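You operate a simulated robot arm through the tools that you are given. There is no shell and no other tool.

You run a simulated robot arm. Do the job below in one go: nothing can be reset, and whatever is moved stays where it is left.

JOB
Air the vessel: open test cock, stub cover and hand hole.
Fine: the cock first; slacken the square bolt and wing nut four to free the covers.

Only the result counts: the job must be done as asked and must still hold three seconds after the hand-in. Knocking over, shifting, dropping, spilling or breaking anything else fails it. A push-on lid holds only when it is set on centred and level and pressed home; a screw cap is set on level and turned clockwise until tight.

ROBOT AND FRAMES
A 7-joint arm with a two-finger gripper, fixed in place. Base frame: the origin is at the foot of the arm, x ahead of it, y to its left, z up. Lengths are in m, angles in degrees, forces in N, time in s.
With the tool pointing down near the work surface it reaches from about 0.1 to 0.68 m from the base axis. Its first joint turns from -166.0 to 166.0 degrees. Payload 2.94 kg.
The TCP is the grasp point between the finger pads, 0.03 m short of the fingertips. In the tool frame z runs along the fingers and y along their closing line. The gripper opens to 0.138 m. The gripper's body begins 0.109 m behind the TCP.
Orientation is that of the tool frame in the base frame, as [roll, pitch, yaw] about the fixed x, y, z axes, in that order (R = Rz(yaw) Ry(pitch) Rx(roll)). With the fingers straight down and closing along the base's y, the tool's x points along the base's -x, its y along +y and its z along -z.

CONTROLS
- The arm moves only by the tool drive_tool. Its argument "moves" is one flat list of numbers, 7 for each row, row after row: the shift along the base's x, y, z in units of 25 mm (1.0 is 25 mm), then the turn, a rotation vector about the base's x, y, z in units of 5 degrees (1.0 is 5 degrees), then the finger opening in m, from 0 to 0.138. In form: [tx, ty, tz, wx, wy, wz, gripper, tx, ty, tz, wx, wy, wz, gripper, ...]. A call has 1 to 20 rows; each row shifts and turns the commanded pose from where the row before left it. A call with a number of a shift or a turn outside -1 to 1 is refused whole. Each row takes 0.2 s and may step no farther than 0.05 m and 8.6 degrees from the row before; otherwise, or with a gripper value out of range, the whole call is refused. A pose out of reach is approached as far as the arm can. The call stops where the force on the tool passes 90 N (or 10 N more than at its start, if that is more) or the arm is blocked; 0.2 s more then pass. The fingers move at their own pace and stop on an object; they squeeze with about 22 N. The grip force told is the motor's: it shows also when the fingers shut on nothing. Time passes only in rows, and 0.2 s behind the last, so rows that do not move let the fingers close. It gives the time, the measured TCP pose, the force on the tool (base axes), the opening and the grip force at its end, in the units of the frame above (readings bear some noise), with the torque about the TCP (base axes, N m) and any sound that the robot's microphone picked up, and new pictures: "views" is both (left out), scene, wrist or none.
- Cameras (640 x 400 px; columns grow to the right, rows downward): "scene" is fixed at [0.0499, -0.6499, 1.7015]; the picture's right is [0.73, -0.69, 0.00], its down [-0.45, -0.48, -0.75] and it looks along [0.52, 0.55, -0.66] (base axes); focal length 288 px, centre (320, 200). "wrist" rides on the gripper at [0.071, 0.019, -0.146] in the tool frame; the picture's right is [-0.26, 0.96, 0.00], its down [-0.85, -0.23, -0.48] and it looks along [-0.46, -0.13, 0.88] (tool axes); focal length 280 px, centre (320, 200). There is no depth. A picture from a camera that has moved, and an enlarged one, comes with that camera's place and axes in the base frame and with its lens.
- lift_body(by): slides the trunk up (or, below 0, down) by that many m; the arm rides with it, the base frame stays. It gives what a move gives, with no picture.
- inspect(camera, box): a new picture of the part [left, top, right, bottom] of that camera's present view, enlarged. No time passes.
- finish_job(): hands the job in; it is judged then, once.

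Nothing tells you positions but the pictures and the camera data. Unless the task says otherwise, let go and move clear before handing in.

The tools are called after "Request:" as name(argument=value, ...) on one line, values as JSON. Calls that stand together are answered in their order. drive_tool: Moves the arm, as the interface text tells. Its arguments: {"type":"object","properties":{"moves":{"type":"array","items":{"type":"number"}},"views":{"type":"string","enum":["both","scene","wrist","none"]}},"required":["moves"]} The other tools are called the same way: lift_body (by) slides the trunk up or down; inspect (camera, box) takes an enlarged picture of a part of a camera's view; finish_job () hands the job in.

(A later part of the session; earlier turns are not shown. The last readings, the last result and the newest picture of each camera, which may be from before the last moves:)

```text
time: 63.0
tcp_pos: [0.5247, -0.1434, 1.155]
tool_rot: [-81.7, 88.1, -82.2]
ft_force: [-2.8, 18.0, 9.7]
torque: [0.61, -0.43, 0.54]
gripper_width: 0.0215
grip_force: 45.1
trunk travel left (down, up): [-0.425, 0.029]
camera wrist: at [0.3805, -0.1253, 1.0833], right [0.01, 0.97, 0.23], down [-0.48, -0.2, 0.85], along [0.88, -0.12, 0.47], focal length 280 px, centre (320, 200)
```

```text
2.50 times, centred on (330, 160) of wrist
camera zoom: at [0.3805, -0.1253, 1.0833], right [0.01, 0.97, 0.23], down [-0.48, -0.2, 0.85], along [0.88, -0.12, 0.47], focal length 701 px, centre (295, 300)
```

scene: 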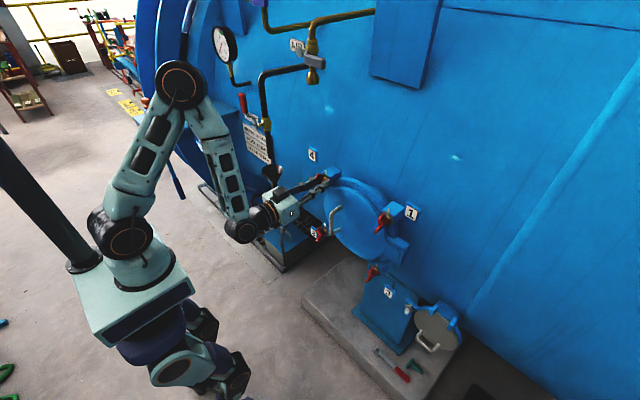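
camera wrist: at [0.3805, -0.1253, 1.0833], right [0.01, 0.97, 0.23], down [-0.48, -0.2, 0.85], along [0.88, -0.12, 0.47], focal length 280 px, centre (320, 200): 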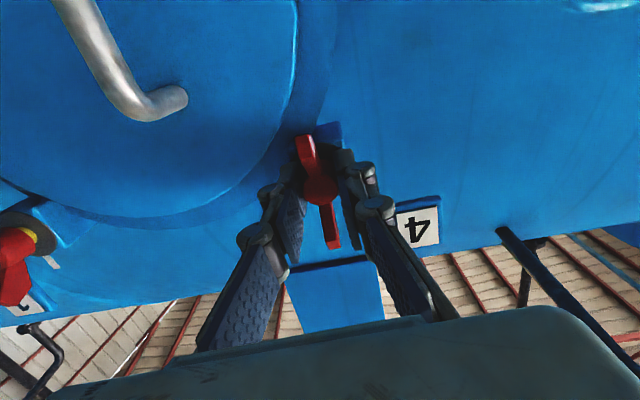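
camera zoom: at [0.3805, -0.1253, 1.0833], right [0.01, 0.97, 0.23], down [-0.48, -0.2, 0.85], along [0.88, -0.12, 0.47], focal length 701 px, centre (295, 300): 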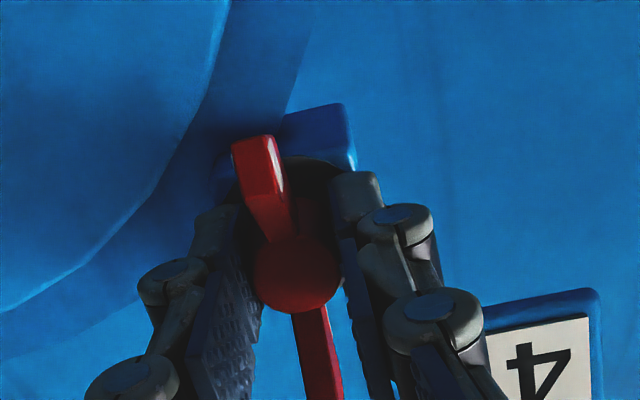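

The nut has turned about 180 degrees and torque is starting to build, as at a stop. I'll let go, back out the way I came, and compare it with the other nuts.

Request:
drive_tool(moves=[0, 0, 0, 0, 0, 0, 0.07, 0, 0, 0, 0, 0, 0, 0.07, 0, 0, 0, 0, 0, 0, 0.07, -0.48, -0.24, 0, 0, 0, 1, 0.07, -0.48, -0.24, 0, 0, 0, 1, 0.07, -0.48, -0.24, 0, 0, 0, 1, 0.07, -0.48, -0.24, 0, 0, 0, 1, 0.07, -0.756, -0.83, 0, 0, 0, 0, 0.07, -0.756, -0.83, 0, 0, 0, 0, 0.07, 0, 0, 0, 0, 0, 0, 0.07], views="both")

Request:
inspect(camera="scene", box=[290, 140, 450, 270])

Request:
inspect(camera="scene", box=[300, 150, 360, 210])

```text
time: 65.2
tcp_pos: [0.44, -0.2127, 1.1535]
tool_rot: [-84.8, 88.1, -65.4]
ft_force: [0.4, -0.5, 0.8]
torque: [0.02, 0.01, -0.03]
gripper_width: 0.07
grip_force: 0.0
trunk travel left (down, up): [-0.425, 0.029]
camera wrist: at [0.2971, -0.2448, 1.0816], right [-0.32, 0.92, 0.23], down [-0.38, -0.35, 0.85], along [0.86, 0.19, 0.47], focal length 280 px, centre (320, 200)
```

scene: 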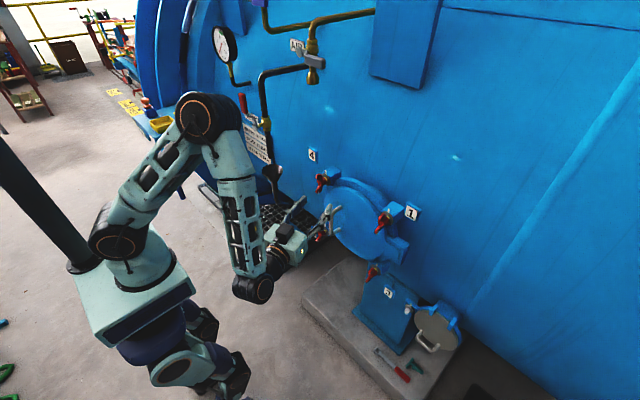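
wrist: 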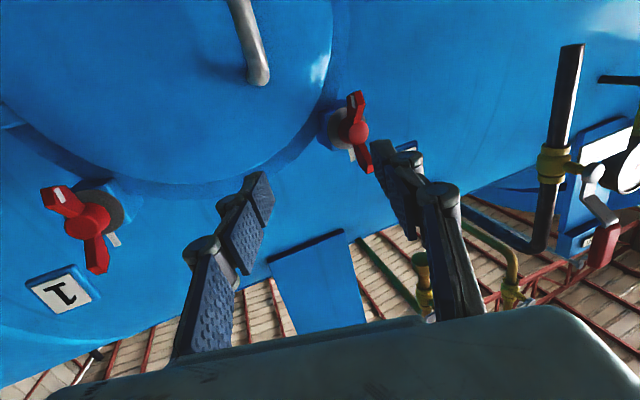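

```text
3.08 times, centred on (370, 205) of scene
camera zoom: at [0.0499, -0.6499, 1.7015], right [0.73, -0.69, 0.0], down [-0.45, -0.48, -0.75], along [0.52, 0.55, -0.66], focal length 887 px, centre (166, 185)
```

zoom: 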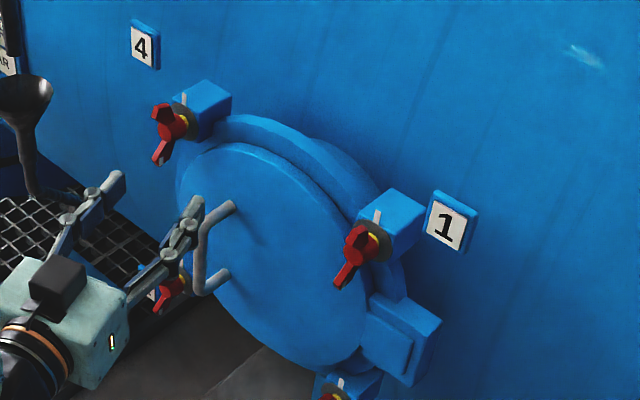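

```text
6.67 times, centred on (330, 180) of scene
camera zoom: at [0.0499, -0.6499, 1.7015], right [0.73, -0.69, 0.0], down [-0.45, -0.48, -0.75], along [0.52, 0.55, -0.66], focal length 1922 px, centre (253, 333)
```

zoom: 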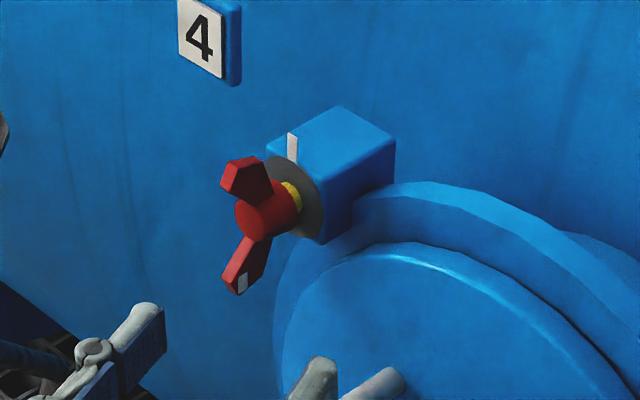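

Nut 4 now shows the yellow ring and its mark points down like the others, so it is slack. I'll do the stub next, since the open hand-hole cover could block it, and move right for a better view of it.

Request:
drive_tool(moves=[-0.5, -0.5, 0, 0, 0, 0, 0.07, -0.5, -0.9, 0, 0, 0, 0, 0.07, -0.5, -0.95, 0, 0, 0, 0, 0.07, -0.3, -0.95, -0.3, 0, 0, 0, 0.07, 0, -0.95, -0.3, 0, 0, 0, 0.07, 0, -0.95, -0.3, 0, 0, 0, 0.07, 0, -0.95, -0.3, 0, 0, 0, 0.07, 0, -0.95, -0.3, 0, 0, 0, 0.07, 0, -0.95, -0.3, 0, 0, 0, 0.07, 0, -0.95, -0.3, 0, 0, 0, 0.07], views="none")

Request:
lift_body(by=-0.1)

Request:
drive_tool(moves=[0, 0, 0, 0, 0, 0, 0.07], views="both")

```text
time: 67.4
tcp_pos: [0.3954, -0.4375, 1.1014]
tool_rot: [-84.7, 88.2, -65.3]
ft_force: [0.1, -0.4, 0.2]
torque: [-0.02, -0.01, -0.01]
gripper_width: 0.0699
grip_force: 0.0
trunk travel left (down, up): [-0.425, 0.029]
```

```text
time: 68.7
tcp_pos: [0.3955, -0.4386, 1.0009]
tool_rot: [-85.1, 88.0, -65.7]
ft_force: [0.5, 0.0, 0.2]
torque: [-0.01, 0.02, -0.02]
gripper_width: 0.0702
grip_force: 0.0
trunk travel left (down, up): [-0.325, 0.129]
```

```text
time: 69.1
tcp_pos: [0.3946, -0.4372, 1.0014]
tool_rot: [-85.0, 88.1, -66.0]
ft_force: [0.0, 0.4, 0.6]
torque: [-0.02, -0.02, -0.03]
gripper_width: 0.0698
grip_force: 0.1
trunk travel left (down, up): [-0.325, 0.129]
camera wrist: at [0.2528, -0.4696, 0.9292], right [-0.32, 0.92, 0.23], down [-0.38, -0.35, 0.85], along [0.87, 0.19, 0.47], focal length 280 px, centre (320, 200)
```

scene: 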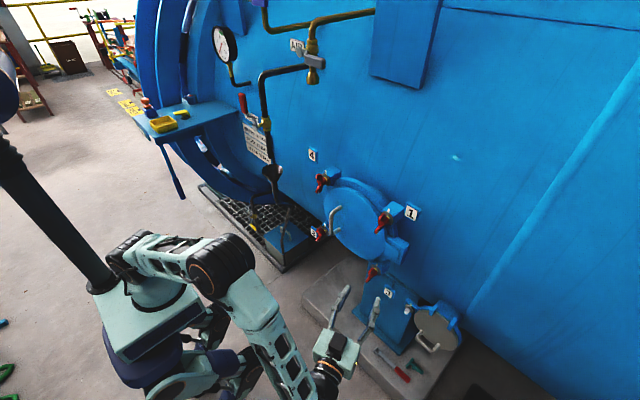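
wrist: 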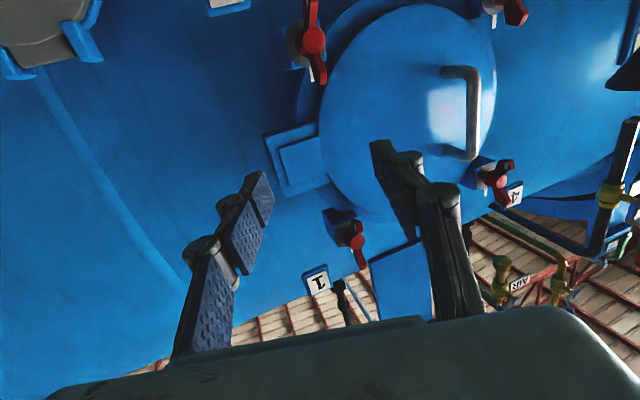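

Request:
drive_tool(moves=[0, -0.1, -0.1, 0.94, 0.35, 0, 0.07, 0, -0.1, -0.1, 0.94, 0.35, 0, 0.07, 0, -0.1, -0.1, 0.94, 0.35, 0, 0.07, 0, -0.1, -0.1, 0.94, 0.35, 0, 0.07, 0, -0.1, -0.1, 0.94, 0.35, 0, 0.07, 0, -0.1, -0.1, 0.94, 0.35, 0, 0.07, 0, -0.1, -0.1, 0.94, 0.35, 0, 0.07, 0, -0.1, -0.1, 0.94, 0.35, 0, 0.07, 0, -0.1, -0.1, 0.94, 0.35, 0, 0.07, 0, -0.1, -0.1, 0.94, 0.35, 0, 0.07, 0, -0.1, -0.1, 0.94, 0.35, 0, 0.07, 0, -0.1, -0.1, 0.94, 0.35, 0, 0.07, 0, -0.1, -0.1, 0.94, 0.35, 0, 0.07, 0, -0.1, -0.1, 0.94, 0.35, 0, 0.07, 0, -0.1, -0.1, 0.94, 0.35, 0, 0.07, 0, -0.1, -0.1, 0.94, 0.35, 0, 0.07, 0, -0.1, -0.1, 0.94, 0.35, 0, 0.07, 0, -0.1, -0.1, 0.94, 0.35, 0, 0.07, 0, -0.1, -0.1, 0.94, 0.35, 0, 0.07, 0, -0.1, -0.1, 0.94, 0.35, 0, 0.07], views="none")

Request:
drive_tool(moves=[0, 0, 0, 0.94, 0.35, 0, 0.07, 0, 0, 0, 0.94, 0.35, 0, 0.07, 0, 0, 0, 0.94, 0.35, 0, 0.07, 0, 0, 0, 0.94, 0.35, 0, 0.07, 0, 0, 0, 0.94, 0.35, 0, 0.07, 0, 0, 0, 0.94, 0.35, 0, 0.07, 0, 0, 0, 0.94, 0.35, 0, 0.07, 0, 0, 0, 0.94, 0.35, 0, 0.07, 0, 0, 0, 0.94, 0.35, 0, 0.07, 0, 0, 0, 0.94, 0.35, 0, 0.07, 0, 0, 0, 0.94, 0.35, 0, 0.07, 0, 0, 0, 0.94, 0.35, 0, 0.07, 0, 0, 0, 0.94, 0.35, 0, 0.07, 0, 0, 0, 0.94, 0.35, 0, 0.07, 0, 0, 0, 0.94, 0.35, 0, 0.07, 0, 0, 0, 0.94, 0.35, 0, 0.07], views="both")

```text
time: 73.3
tcp_pos: [0.3932, -0.4874, 0.9512]
tool_rot: [91.1, -8.6, 110.4]
ft_force: [1.1, -0.7, 0.5]
torque: [-0.03, 0.01, -0.03]
gripper_width: 0.0699
grip_force: 0.1
trunk travel left (down, up): [-0.325, 0.129]
```

```text
time: 76.7
tcp_pos: [0.3959, -0.4874, 0.9513]
tool_rot: [96.5, -88.7, 104.9]
ft_force: [0.1, -0.1, 0.0]
torque: [0.0, 0.01, -0.01]
gripper_width: 0.0701
grip_force: 0.0
trunk travel left (down, up): [-0.325, 0.129]
camera wrist: at [0.2669, -0.5573, 1.0227], right [0.36, -0.9, -0.24], down [-0.52, 0.02, -0.85], along [0.77, 0.43, -0.46], focal length 280 px, centre (320, 200)
```

scene: 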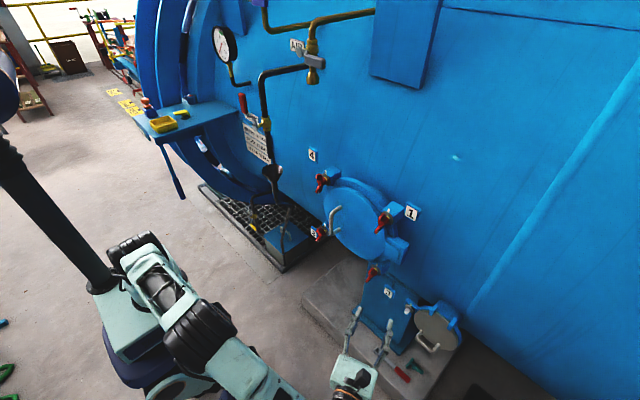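
wrist: 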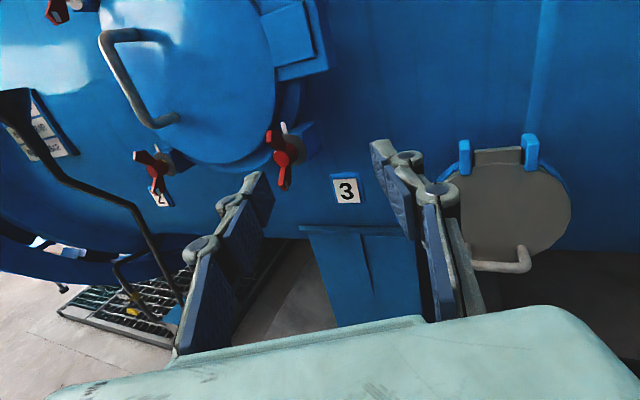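

Request:
drive_tool(moves=[-0.2, -0.6, -0.2, 0, 0, -1, 0.07, -0.2, -0.6, -0.2, 0, 0, -1, 0.07, -0.2, -0.6, -0.2, 0, 0, -1, 0.07, -0.2, -0.6, -0.2, 0, 0, -1, 0.07, 0, 0, 0, 0, 0, 0, 0.07], views="both")

Request:
inspect(camera="wrist", box=[220, 100, 520, 300])

Request:
inspect(camera="scene", box=[380, 280, 480, 370])

```text
time: 77.9
tcp_pos: [0.3733, -0.5486, 0.9308]
tool_rot: [96.2, -88.7, 85.4]
ft_force: [-0.4, 0.2, -0.3]
torque: [-0.01, 0.03, 0.02]
gripper_width: 0.07
grip_force: 0.1
trunk travel left (down, up): [-0.325, 0.129]
camera wrist: at [0.2301, -0.5691, 1.0024], right [0.02, -0.97, -0.24], down [-0.48, 0.2, -0.85], along [0.88, 0.14, -0.46], focal length 280 px, centre (320, 200)
```

scene: 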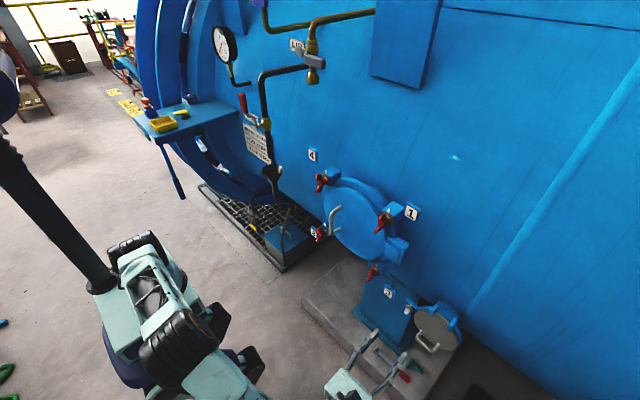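
wrist: 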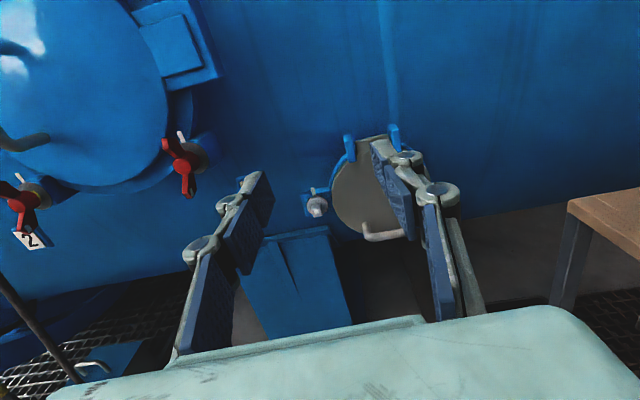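

```text
2.00 times, centred on (370, 200) of wrist
camera zoom: at [0.2301, -0.5691, 1.0024], right [0.02, -0.97, -0.24], down [-0.48, 0.2, -0.85], along [0.88, 0.14, -0.46], focal length 561 px, centre (220, 200)
```

zoom: 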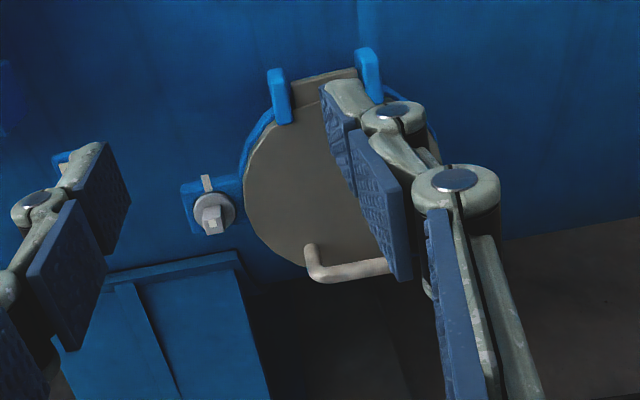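

```text
4.44 times, centred on (430, 325) of scene
camera zoom: at [0.0499, -0.6499, 1.7015], right [0.73, -0.69, 0.0], down [-0.45, -0.48, -0.75], along [0.52, 0.55, -0.66], focal length 1281 px, centre (-169, -356)
```

zoom: 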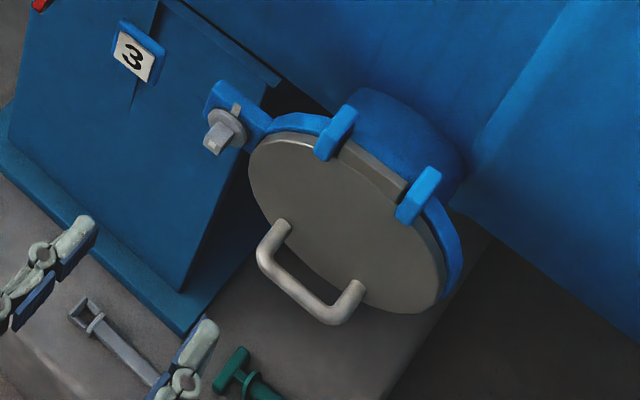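

I place the square bolt's end at about (0.588, -0.502, 0.80), flush with the grey cover's face at x ≈ 0.592, hinge at the cover's top and handle at its bottom. I'll go closer in front of the bolt.

Request:
drive_tool(moves=[0.8, 0.31, -0.87, 0, 0, 0, 0.06, 0.8, 0.31, -0.87, 0, 0, 0, 0.06, 0.8, 0.31, -0.87, 0, 0, 0, 0.06, 0.8, 0.31, -0.87, 0, 0, 0, 0.06, 0.8, 0.31, -0.87, 0, 0, 0, 0.06, 0.8, 0.31, -0.87, 0, 0, 0, 0.06, 0, 0, 0, 0, 0, 0, 0.06], views="both")

Request:
inspect(camera="wrist", box=[240, 60, 440, 200])

Request:
inspect(camera="scene", box=[380, 290, 430, 330])

```text
time: 79.5
tcp_pos: [0.4957, -0.5006, 0.8004]
tool_rot: [97.0, -88.7, 84.6]
ft_force: [0.1, -0.2, -0.4]
torque: [-0.01, -0.02, 0.0]
gripper_width: 0.0602
grip_force: 0.1
trunk travel left (down, up): [-0.325, 0.129]
camera wrist: at [0.352, -0.522, 0.8715], right [0.03, -0.97, -0.24], down [-0.48, 0.2, -0.85], along [0.87, 0.14, -0.46], focal length 280 px, centre (320, 200)
```

scene: 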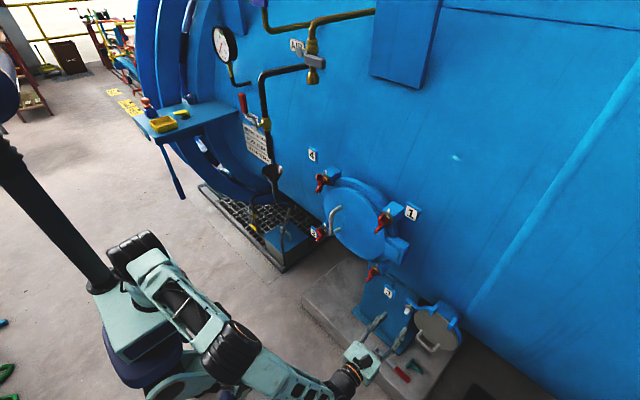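
wrist: 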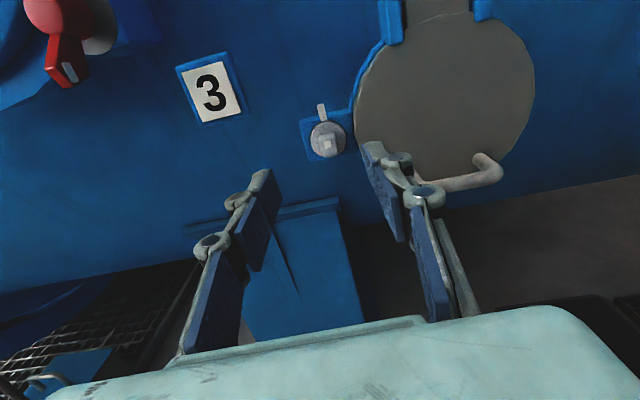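

```text
2.86 times, centred on (340, 130) of wrist
camera zoom: at [0.352, -0.522, 0.8715], right [0.03, -0.97, -0.24], down [-0.48, 0.2, -0.85], along [0.87, 0.14, -0.46], focal length 801 px, centre (263, 400)
```

zoom: 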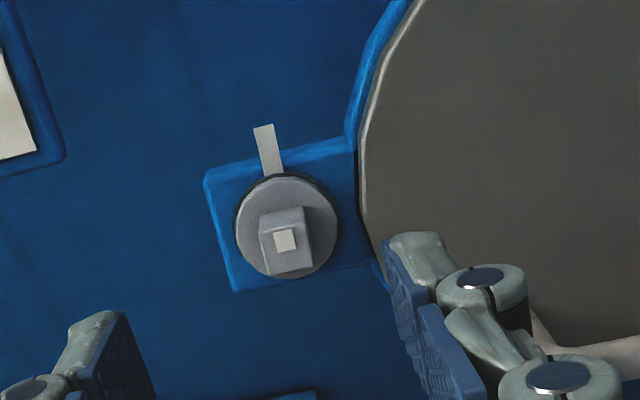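

```text
10.00 times, centred on (405, 310) of scene
camera zoom: at [0.0499, -0.6499, 1.7015], right [0.73, -0.69, 0.0], down [-0.45, -0.48, -0.75], along [0.52, 0.55, -0.66], focal length 2883 px, centre (-530, -900)
```

zoom: 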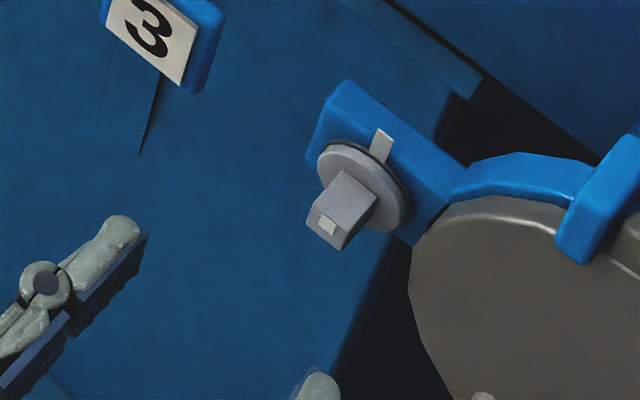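

The bolt is a 14 mm square peg with flats level and upright, its mark on top in line with the white line. There is little room between peg and cover edge, so I'll turn the gripper to close vertically, with as much counter-clockwise travel left as possible.

Request:
drive_tool(moves=[0, 0, 0, 1, 0, 0, 0.05, 0, 0, 0, 1, 0, 0, 0.05, 0, 0, 0, 1, 0, 0, 0.05, 0, 0, 0, 1, 0, 0, 0.05, 0, 0, 0, 1, 0, 0, 0.05, 0, 0, 0, 1, 0, 0, 0.05, 0, 0, 0, 1, 0, 0, 0.05, 0, 0, 0, 1, 0, 0, 0.05, 0, 0, 0, 1, 0, 0, 0.05], views="none")

Request:
drive_tool(moves=[0, 0, 0, 1, 0, 0, 0.05, 0, 0, 0, 1, 0, 0, 0.05, 0, 0, 0, 1, 0, 0, 0.05, 0, 0, 0, 1, 0, 0, 0.05, 0, 0, 0, 1, 0, 0, 0.05, 0, 0, 0, 1, 0, 0, 0.05, 0, 0, 0, 1, 0, 0, 0.05, 0, 0, 0, 1, 0, 0, 0.05, 0, 0, 0, 1, 0, 0, 0.05], views="both")

```text
time: 81.5
tcp_pos: [0.4946, -0.4998, 0.8011]
tool_rot: [-88.5, -46.2, -89.8]
ft_force: [-0.1, 0.1, 0.3]
torque: [-0.01, 0.01, 0.0]
gripper_width: 0.0501
grip_force: 0.1
trunk travel left (down, up): [-0.325, 0.129]
```

```text
time: 83.5
tcp_pos: [0.4939, -0.5008, 0.8011]
tool_rot: [-88.4, -1.2, -89.9]
ft_force: [-0.1, 0.0, -0.2]
torque: [-0.02, 0.02, 0.02]
gripper_width: 0.05
grip_force: 0.0
trunk travel left (down, up): [-0.325, 0.129]
camera wrist: at [0.3507, -0.5727, 0.7788], right [0.03, 0.24, -0.97], down [-0.48, 0.85, 0.2], along [0.88, 0.46, 0.14], focal length 280 px, centre (320, 200)
```

scene: 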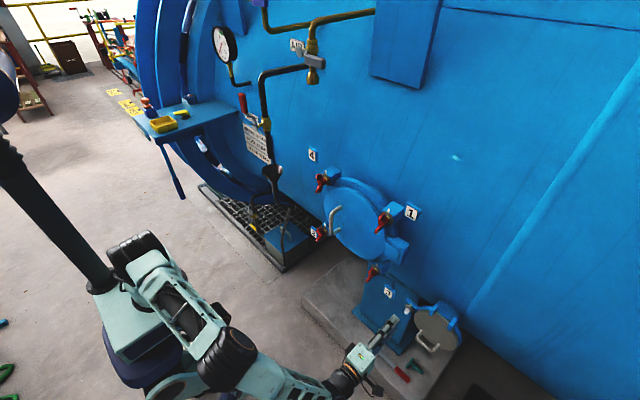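
wrist: 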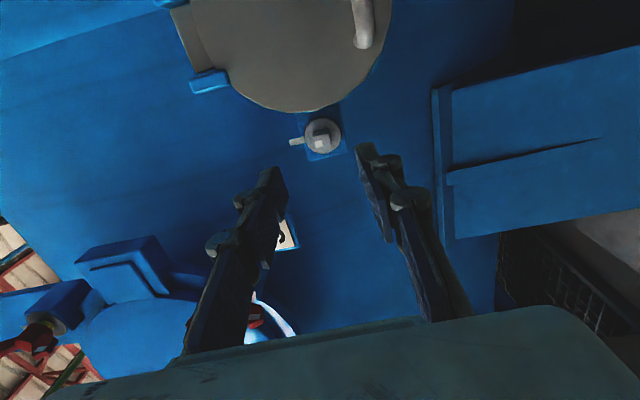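

Request:
inspect(camera="wrist", box=[230, 80, 430, 220])

Request:
inspect(camera="scene", box=[370, 290, 430, 340])

```text
2.86 times, centred on (330, 150) of wrist
camera zoom: at [0.3507, -0.5727, 0.7788], right [0.03, 0.24, -0.97], down [-0.48, 0.85, 0.2], along [0.88, 0.46, 0.14], focal length 801 px, centre (291, 343)
```

zoom: 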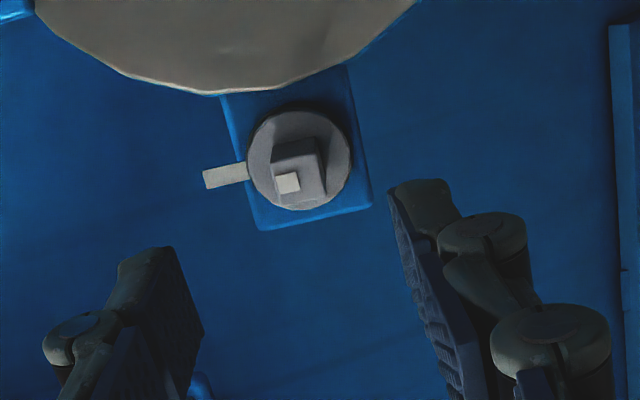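

```text
8.00 times, centred on (400, 315) of scene
camera zoom: at [0.0499, -0.6499, 1.7015], right [0.73, -0.69, 0.0], down [-0.45, -0.48, -0.75], along [0.52, 0.55, -0.66], focal length 2306 px, centre (-320, -720)
```

zoom: 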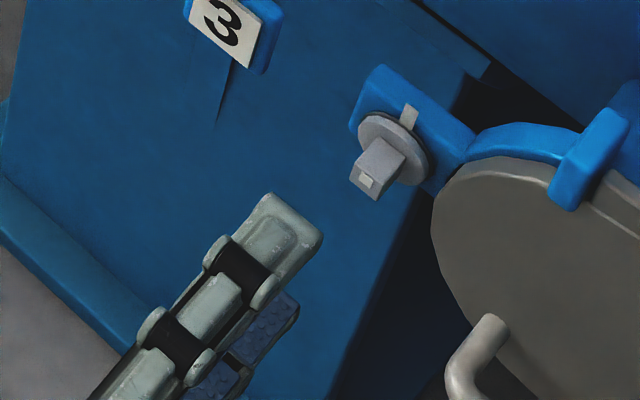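

The peg's axis is now well fixed at y = -0.503, z = 0.800, its face at x = 0.580. I'll move in along it and close.

Request:
drive_tool(moves=[0.61, -0.03, -0.01, 0, 0.16, 0, 0.05, 0.61, -0.03, -0.01, 0, 0.16, 0, 0.05, 0.61, -0.03, 0, 0, 0, 0, 0.05, 0.61, 0, 0, 0, 0, 0, 0.05, 0.56, 0, 0, 0, 0, 0, 0.05, 0, 0, 0, 0, 0, 0, 0.05], views="both")

Request:
inspect(camera="wrist", box=[230, 80, 430, 220])

Request:
inspect(camera="scene", box=[370, 290, 430, 340])

```text
time: 84.9
tcp_pos: [0.5704, -0.5031, 0.7996]
tool_rot: [-90.1, -1.3, -90.0]
ft_force: [-0.6, -0.9, 0.1]
torque: [0.01, -0.01, -0.01]
gripper_width: 0.0501
grip_force: 0.0
trunk travel left (down, up): [-0.325, 0.129]
camera wrist: at [0.4253, -0.5751, 0.7822], right [0.0, 0.24, -0.97], down [-0.48, 0.85, 0.21], along [0.88, 0.46, 0.11], focal length 280 px, centre (320, 200)
```

scene: 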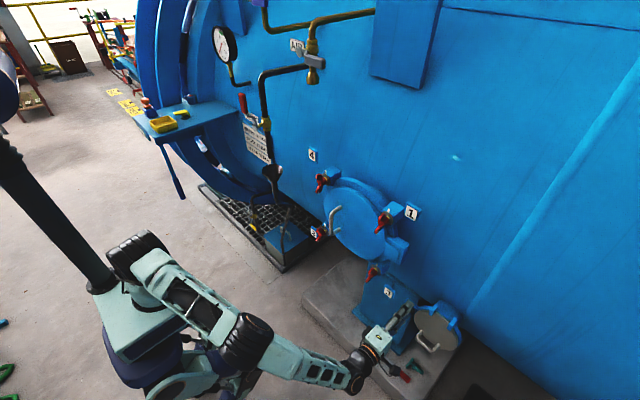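
wrist: 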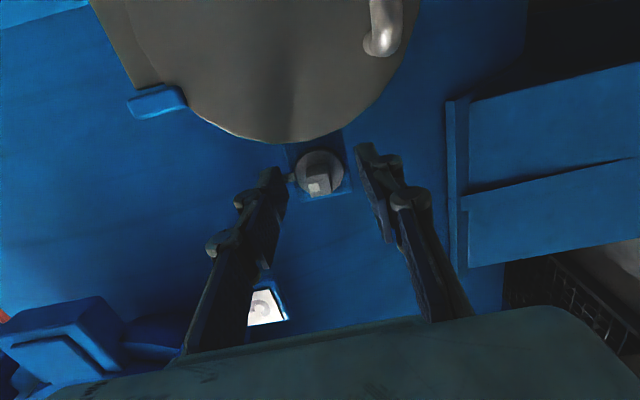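

```text
2.86 times, centred on (330, 150) of wrist
camera zoom: at [0.4253, -0.5751, 0.7822], right [0.0, 0.24, -0.97], down [-0.48, 0.85, 0.21], along [0.88, 0.46, 0.11], focal length 801 px, centre (291, 343)
```

zoom: 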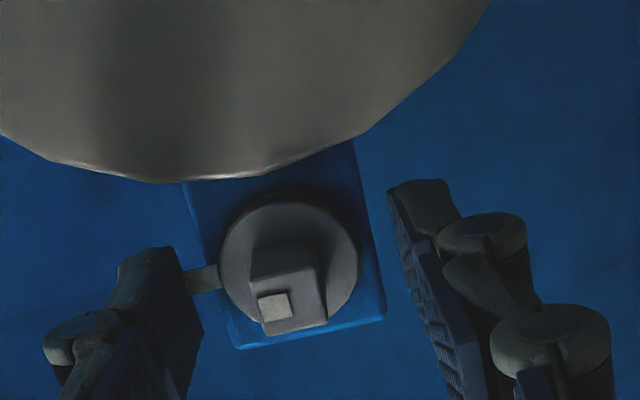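

```text
8.00 times, centred on (400, 315) of scene
camera zoom: at [0.0499, -0.6499, 1.7015], right [0.73, -0.69, 0.0], down [-0.45, -0.48, -0.75], along [0.52, 0.55, -0.66], focal length 2306 px, centre (-320, -720)
```

zoom: 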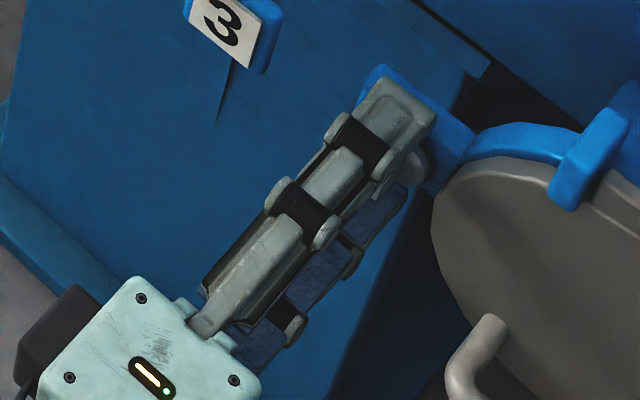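

Request:
drive_tool(moves=[0, 0, 0, 0, 0, 0, 0, 0, 0, 0, 0, 0, 0, 0, 0, 0, 0, 0, 0, 0, 0, 0, 0, 0, 0, 0, 0, 0], views="wrist")

Request:
inspect(camera="wrist", box=[230, 80, 430, 220])

```text
time: 85.9
tcp_pos: [0.5705, -0.503, 0.7991]
tool_rot: [-90.1, -1.3, -90.0]
ft_force: [1.8, -0.8, -0.5]
torque: [-0.01, 0.02, -0.04]
gripper_width: 0.0308
grip_force: 44.7
trunk travel left (down, up): [-0.325, 0.129]
camera wrist: at [0.4252, -0.5751, 0.7821], right [0.0, 0.24, -0.97], down [-0.48, 0.85, 0.21], along [0.88, 0.46, 0.11], focal length 280 px, centre (320, 200)
```

wrist: 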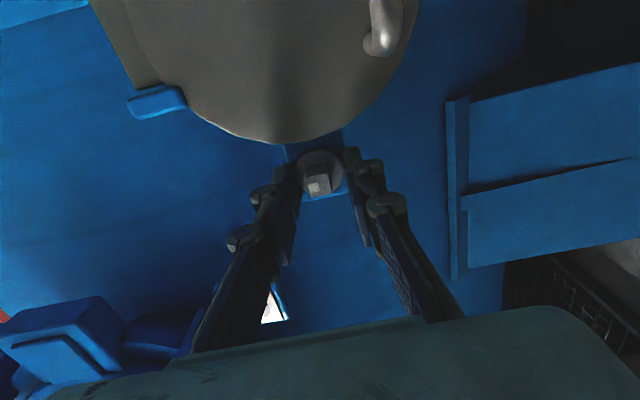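

```text
2.86 times, centred on (330, 150) of wrist
camera zoom: at [0.4252, -0.5751, 0.7821], right [0.0, 0.24, -0.97], down [-0.48, 0.85, 0.21], along [0.88, 0.46, 0.11], focal length 801 px, centre (291, 343)
```

zoom: 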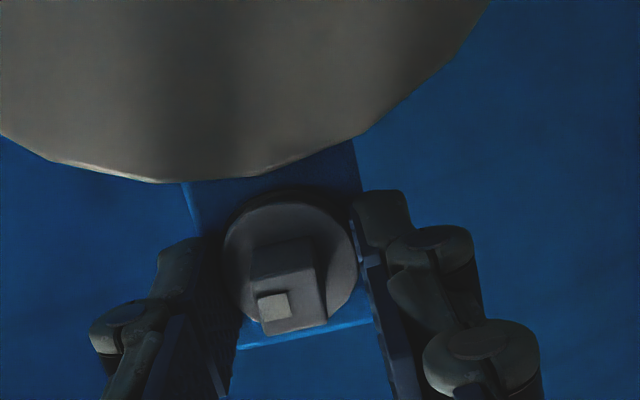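

At 30.8 mm I've gripped the round flange behind the peg. I'll open, back off 6 mm and close on the peg itself.

Request:
drive_tool(moves=[0, 0, 0, 0, 0, 0, 0.045, 0, 0, 0, 0, 0, 0, 0.045, -0.26, 0, 0, 0, 0, 0, 0.045, 0, 0, 0, 0, 0, 0, 0, 0, 0, 0, 0, 0, 0, 0, 0, 0, 0, 0, 0, 0, 0, 0, 0, 0, 0, 0, 0, 0], views="wrist")

Request:
inspect(camera="wrist", box=[230, 80, 430, 220])

```text
time: 87.5
tcp_pos: [0.562, -0.5031, 0.7998]
tool_rot: [-90.1, -1.3, -90.0]
ft_force: [-6.5, 0.6, -1.9]
torque: [-0.02, 0.04, -0.17]
gripper_width: 0.0133
grip_force: 39.9
trunk travel left (down, up): [-0.325, 0.129]
camera wrist: at [0.4179, -0.5751, 0.7822], right [0.0, 0.24, -0.97], down [-0.48, 0.85, 0.21], along [0.88, 0.46, 0.11], focal length 280 px, centre (320, 200)
```

wrist: 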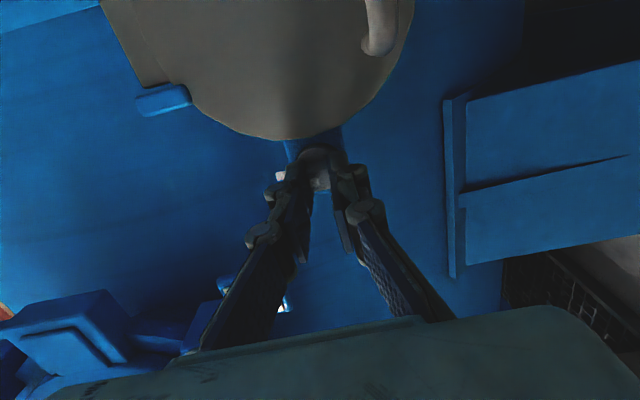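

```text
2.86 times, centred on (330, 150) of wrist
camera zoom: at [0.4179, -0.5751, 0.7822], right [0.0, 0.24, -0.97], down [-0.48, 0.85, 0.21], along [0.88, 0.46, 0.11], focal length 801 px, centre (291, 343)
```

zoom: 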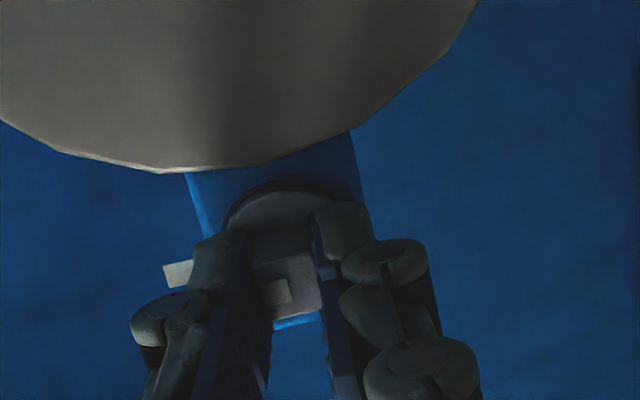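

The jaws are now on the peg's flats at 13.3 mm. I'll try turning counter-clockwise a little and watch the torque.

Request:
drive_tool(moves=[0, 0, 0, -1, 0, 0, 0, 0, 0, 0, -1, 0, 0, 0, 0, 0, 0, -1, 0, 0, 0, 0, 0, 0, -1, 0, 0, 0, 0, 0, 0, 0, 0, 0, 0], views="both")

Request:
inspect(camera="wrist", box=[230, 80, 430, 220])

Request:
inspect(camera="scene", box=[370, 290, 430, 340])

```text
time: 88.7
tcp_pos: [0.5637, -0.503, 0.7996]
tool_rot: [-90.3, -21.3, -89.7]
ft_force: [-9.3, -0.5, -7.1]
torque: [0.06, 0.01, -0.48]
gripper_width: 0.014
grip_force: 40.2
trunk travel left (down, up): [-0.325, 0.129]
camera wrist: at [0.4179, -0.5769, 0.8073], right [0.0, -0.11, -0.99], down [-0.48, 0.87, -0.09], along [0.88, 0.47, -0.05], focal length 280 px, centre (320, 200)
```

scene: 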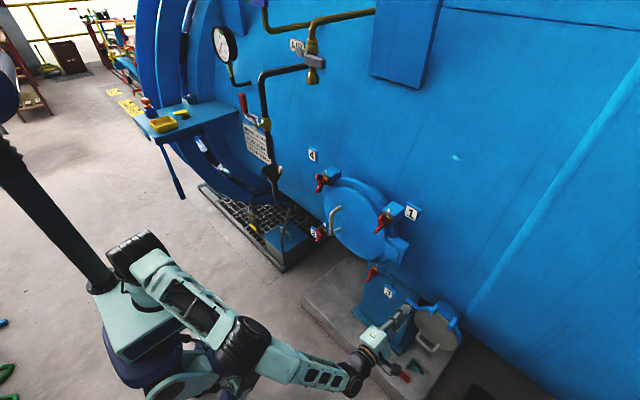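
wrist: 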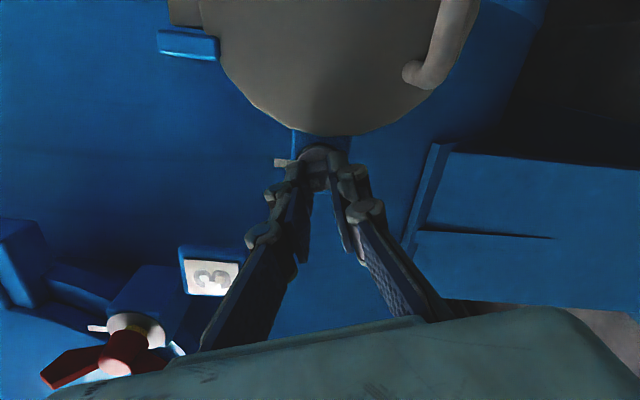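

```text
2.86 times, centred on (330, 150) of wrist
camera zoom: at [0.4179, -0.5769, 0.8073], right [0.0, -0.11, -0.99], down [-0.48, 0.87, -0.09], along [0.88, 0.47, -0.05], focal length 801 px, centre (291, 343)
```

zoom: 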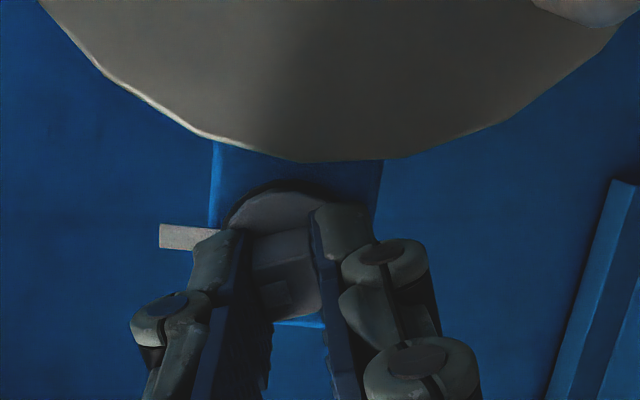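

```text
8.00 times, centred on (400, 315) of scene
camera zoom: at [0.0499, -0.6499, 1.7015], right [0.73, -0.69, 0.0], down [-0.45, -0.48, -0.75], along [0.52, 0.55, -0.66], focal length 2306 px, centre (-320, -720)
```

zoom: 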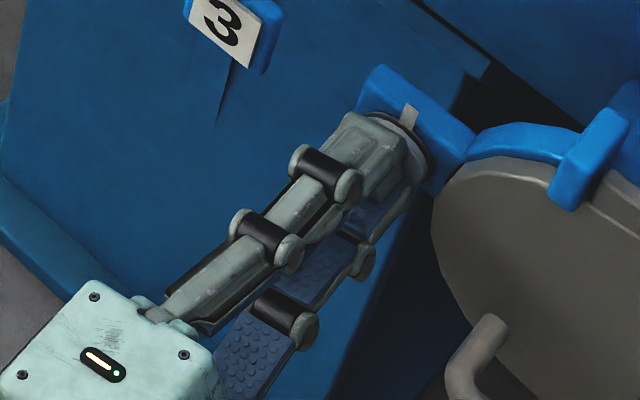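

Request:
drive_tool(moves=[0, 0, 0, -1, 0, 0, 0, 0, 0, 0, -1, 0, 0, 0, 0, 0, 0, -1, 0, 0, 0, 0, 0, 0, -1, 0, 0, 0, 0, 0, 0, -1, 0, 0, 0, 0, 0, 0, -1, 0, 0, 0, -0.04, 0, 0, -1, 0, 0, 0, -0.04, 0, 0, -1, 0, 0, 0, 0, 0, 0, 0, 0, 0, 0], views="both")

Request:
inspect(camera="wrist", box=[230, 80, 430, 220])

Request:
inspect(camera="scene", box=[370, 290, 430, 340])

```text
time: 90.7
tcp_pos: [0.5632, -0.5046, 0.7989]
tool_rot: [-90.6, -61.2, -89.6]
ft_force: [7.0, -8.1, -15.1]
torque: [0.05, -0.46, -0.69]
gripper_width: 0.0137
grip_force: 40.3
trunk travel left (down, up): [-0.325, 0.129]
camera wrist: at [0.4181, -0.5554, 0.8516], right [0.0, -0.72, -0.69], down [-0.48, 0.61, -0.63], along [0.88, 0.33, -0.35], focal length 280 px, centre (320, 200)
```

scene: 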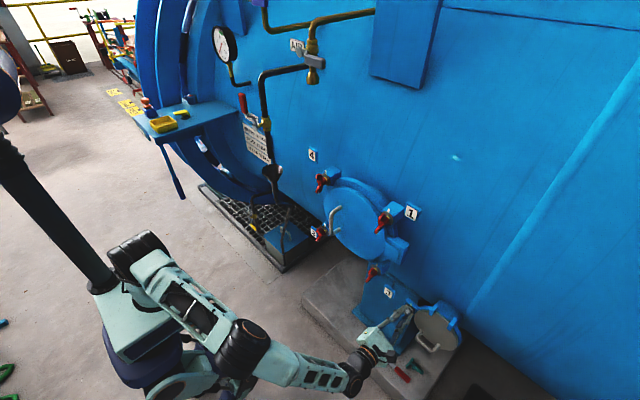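
wrist: 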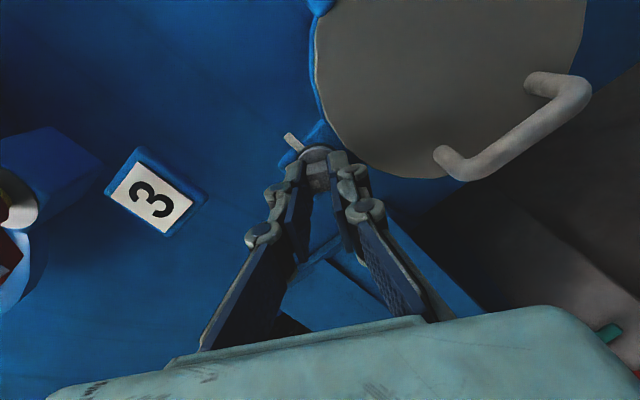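

```text
2.86 times, centred on (330, 150) of wrist
camera zoom: at [0.4181, -0.5554, 0.8516], right [0.0, -0.72, -0.69], down [-0.48, 0.61, -0.63], along [0.88, 0.33, -0.35], focal length 801 px, centre (291, 343)
```

zoom: 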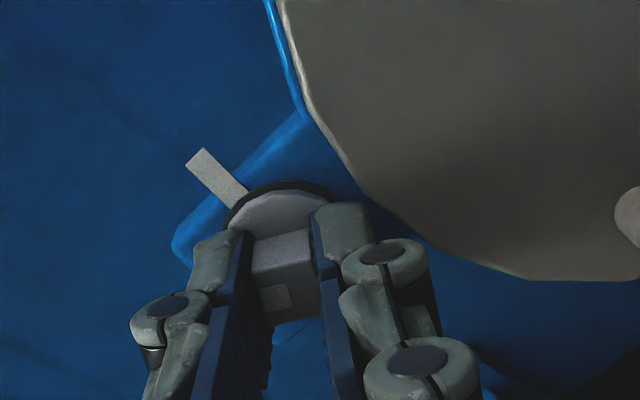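

```text
8.00 times, centred on (400, 315) of scene
camera zoom: at [0.0499, -0.6499, 1.7015], right [0.73, -0.69, 0.0], down [-0.45, -0.48, -0.75], along [0.52, 0.55, -0.66], focal length 2306 px, centre (-320, -720)
```

zoom: 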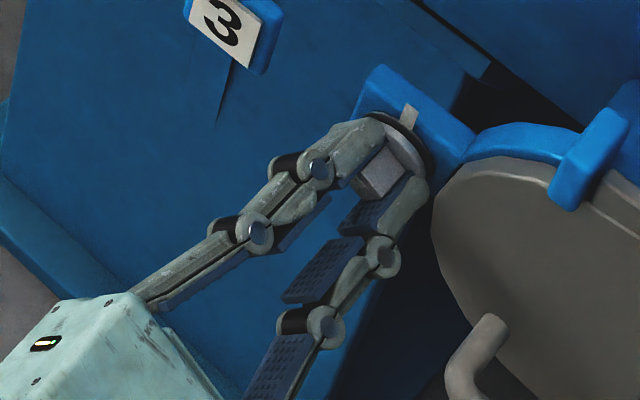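

Request:
drive_tool(moves=[0, 0.02, -0.04, -1, 0, 0, 0, 0, 0, 0, -1, 0, 0, 0, 0, 0, 0, -1, 0, 0, 0, 0, 0, 0, -1, 0, 0, 0, 0, 0, 0, -1, 0, 0, 0, 0, 0, 0, -1, 0, 0, 0, 0, 0, 0, -1, 0, 0, 0, 0, 0, 0, -1, 0, 0, 0, 0, 0, 0, -1, 0, 0, 0, 0, 0, 0, -1, 0, 0, 0, 0, 0, 0, 0, 0, 0, 0], views="wrist")

Request:
inspect(camera="wrist", box=[230, 80, 430, 220])

```text
time: 93.1
tcp_pos: [0.561, -0.5052, 0.7981]
tool_rot: [90.4, -68.8, 89.3]
ft_force: [27.0, -26.6, -0.4]
torque: [0.04, 0.05, -0.62]
gripper_width: 0.0138
grip_force: 39.9
trunk travel left (down, up): [-0.325, 0.129]
camera wrist: at [0.4179, -0.4974, 0.8711], right [-0.01, -0.99, 0.1], down [-0.48, -0.09, -0.87], along [0.88, -0.06, -0.48], focal length 280 px, centre (320, 200)
```

wrist: 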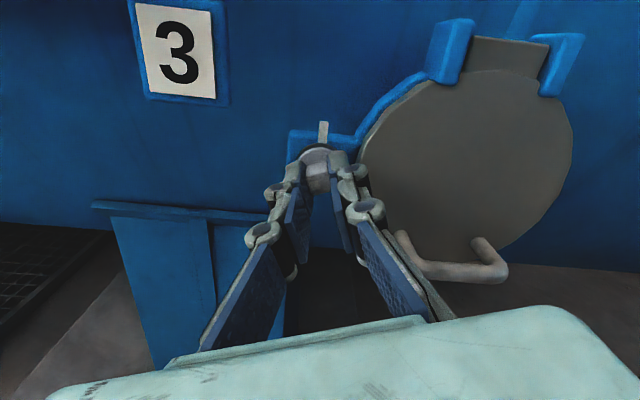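

```text
2.86 times, centred on (330, 150) of wrist
camera zoom: at [0.4179, -0.4974, 0.8711], right [-0.01, -0.99, 0.1], down [-0.48, -0.09, -0.87], along [0.88, -0.06, -0.48], focal length 801 px, centre (291, 343)
```

zoom: 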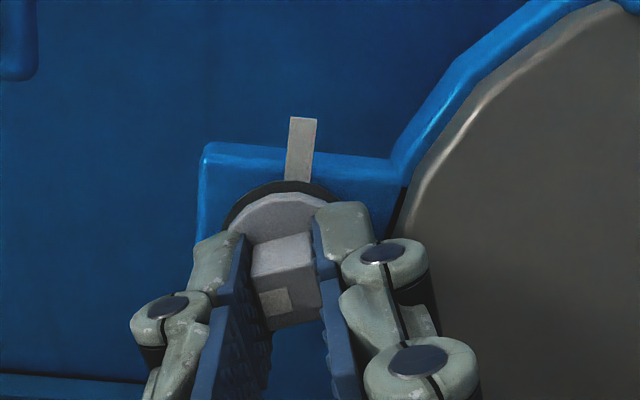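

The peg is following, 110 degrees so far, but side load has built up. I'll open and re-grip at this angle to relieve it.

Request:
drive_tool(moves=[0, 0, 0, 0, 0, 0, 0.028, 0, 0, 0, 0, 0, 0, 0.028, 0, 0, 0, 0, 0, 0, 0.028], views="wrist")

Request:
inspect(camera="wrist", box=[230, 80, 430, 220])

Request:
inspect(camera="scene", box=[370, 290, 430, 340])

```text
time: 93.9
tcp_pos: [0.5607, -0.5018, 0.7985]
tool_rot: [90.4, -68.7, 89.7]
ft_force: [-0.1, 0.4, -0.5]
torque: [0.02, 0.0, 0.0]
gripper_width: 0.0276
grip_force: 0.1
trunk travel left (down, up): [-0.325, 0.129]
camera wrist: at [0.4166, -0.4944, 0.8719], right [0.0, -0.99, 0.11], down [-0.48, -0.09, -0.87], along [0.88, -0.05, -0.48], focal length 280 px, centre (320, 200)
```

wrist: 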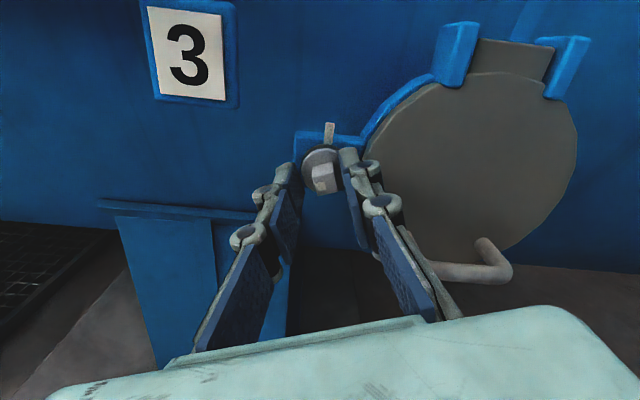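

```text
2.86 times, centred on (330, 150) of wrist
camera zoom: at [0.4166, -0.4944, 0.8719], right [0.0, -0.99, 0.11], down [-0.48, -0.09, -0.87], along [0.88, -0.05, -0.48], focal length 801 px, centre (291, 343)
```

zoom: 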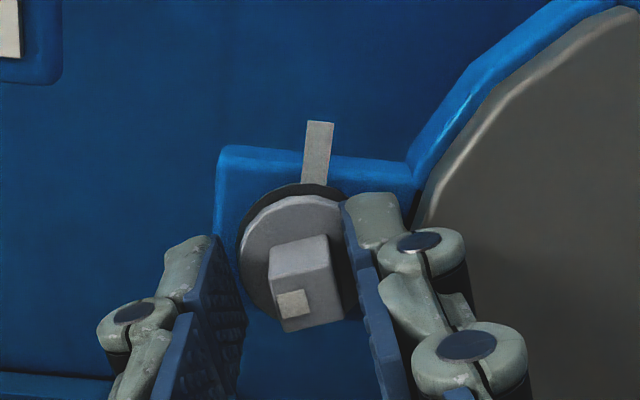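

```text
8.00 times, centred on (400, 315) of scene
camera zoom: at [0.0499, -0.6499, 1.7015], right [0.73, -0.69, 0.0], down [-0.45, -0.48, -0.75], along [0.52, 0.55, -0.66], focal length 2306 px, centre (-320, -720)
```

zoom: 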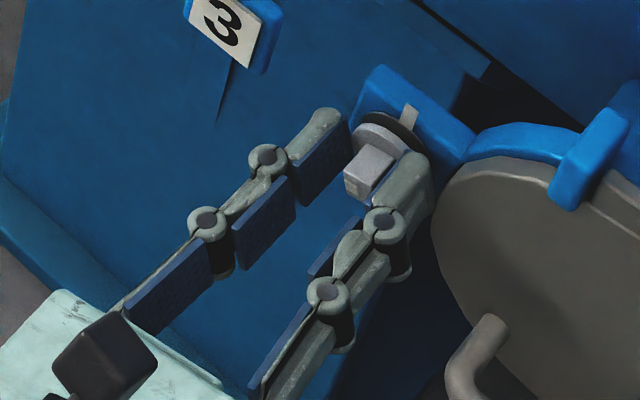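

Request:
drive_tool(moves=[0.02, -0.1, 0.04, 0, 0, 0, 0.028, 0, 0, 0, 0, 0, 0, 0, 0, 0, 0, 0, 0, 0, 0, 0, 0, 0, 0, 0, 0, 0], views="none")

Request:
drive_tool(moves=[0, 0, 0, -1, 0, 0, 0, 0, 0, 0, -1, 0, 0, 0, 0, 0, 0, -1, 0, 0, 0, 0, 0, 0, -1, 0, 0, 0, 0, 0, 0, -1, 0, 0, 0, 0, 0, 0, -1, 0, 0, 0, 0, 0, 0, -1, 0, 0, 0, 0, 0, 0, 0, 0, 0, 0], views="wrist")

Request:
inspect(camera="wrist", box=[230, 80, 430, 220])

```text
time: 94.9
tcp_pos: [0.561, -0.5065, 0.8]
tool_rot: [90.4, -68.6, 89.6]
ft_force: [-2.1, 0.3, -0.4]
torque: [0.02, 0.0, 0.03]
gripper_width: 0.0137
grip_force: 39.7
trunk travel left (down, up): [-0.325, 0.129]
```

```text
time: 96.7
tcp_pos: [0.5611, -0.5051, 0.7997]
tool_rot: [90.1, -33.7, 89.9]
ft_force: [-3.8, 0.4, -2.1]
torque: [0.0, 0.01, 0.14]
gripper_width: 0.0137
grip_force: 39.8
trunk travel left (down, up): [-0.325, 0.129]
camera wrist: at [0.4169, -0.4566, 0.8551], right [0.0, -0.75, 0.66], down [-0.48, -0.58, -0.66], along [0.88, -0.32, -0.36], focal length 280 px, centre (320, 200)
```

wrist: 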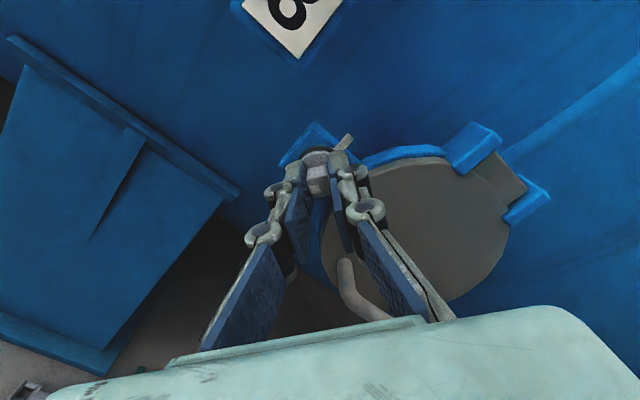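

```text
2.86 times, centred on (330, 150) of wrist
camera zoom: at [0.4169, -0.4566, 0.8551], right [0.0, -0.75, 0.66], down [-0.48, -0.58, -0.66], along [0.88, -0.32, -0.36], focal length 801 px, centre (291, 343)
```

zoom: 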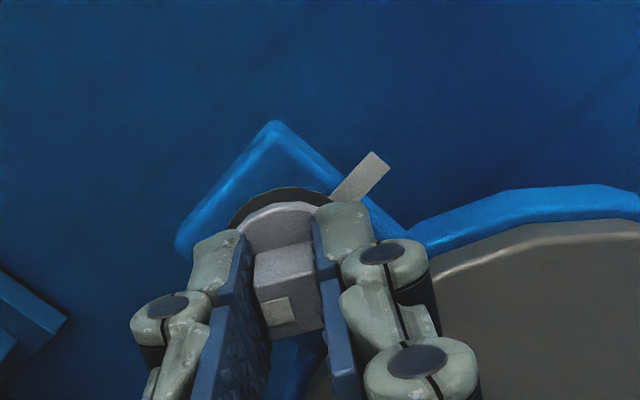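

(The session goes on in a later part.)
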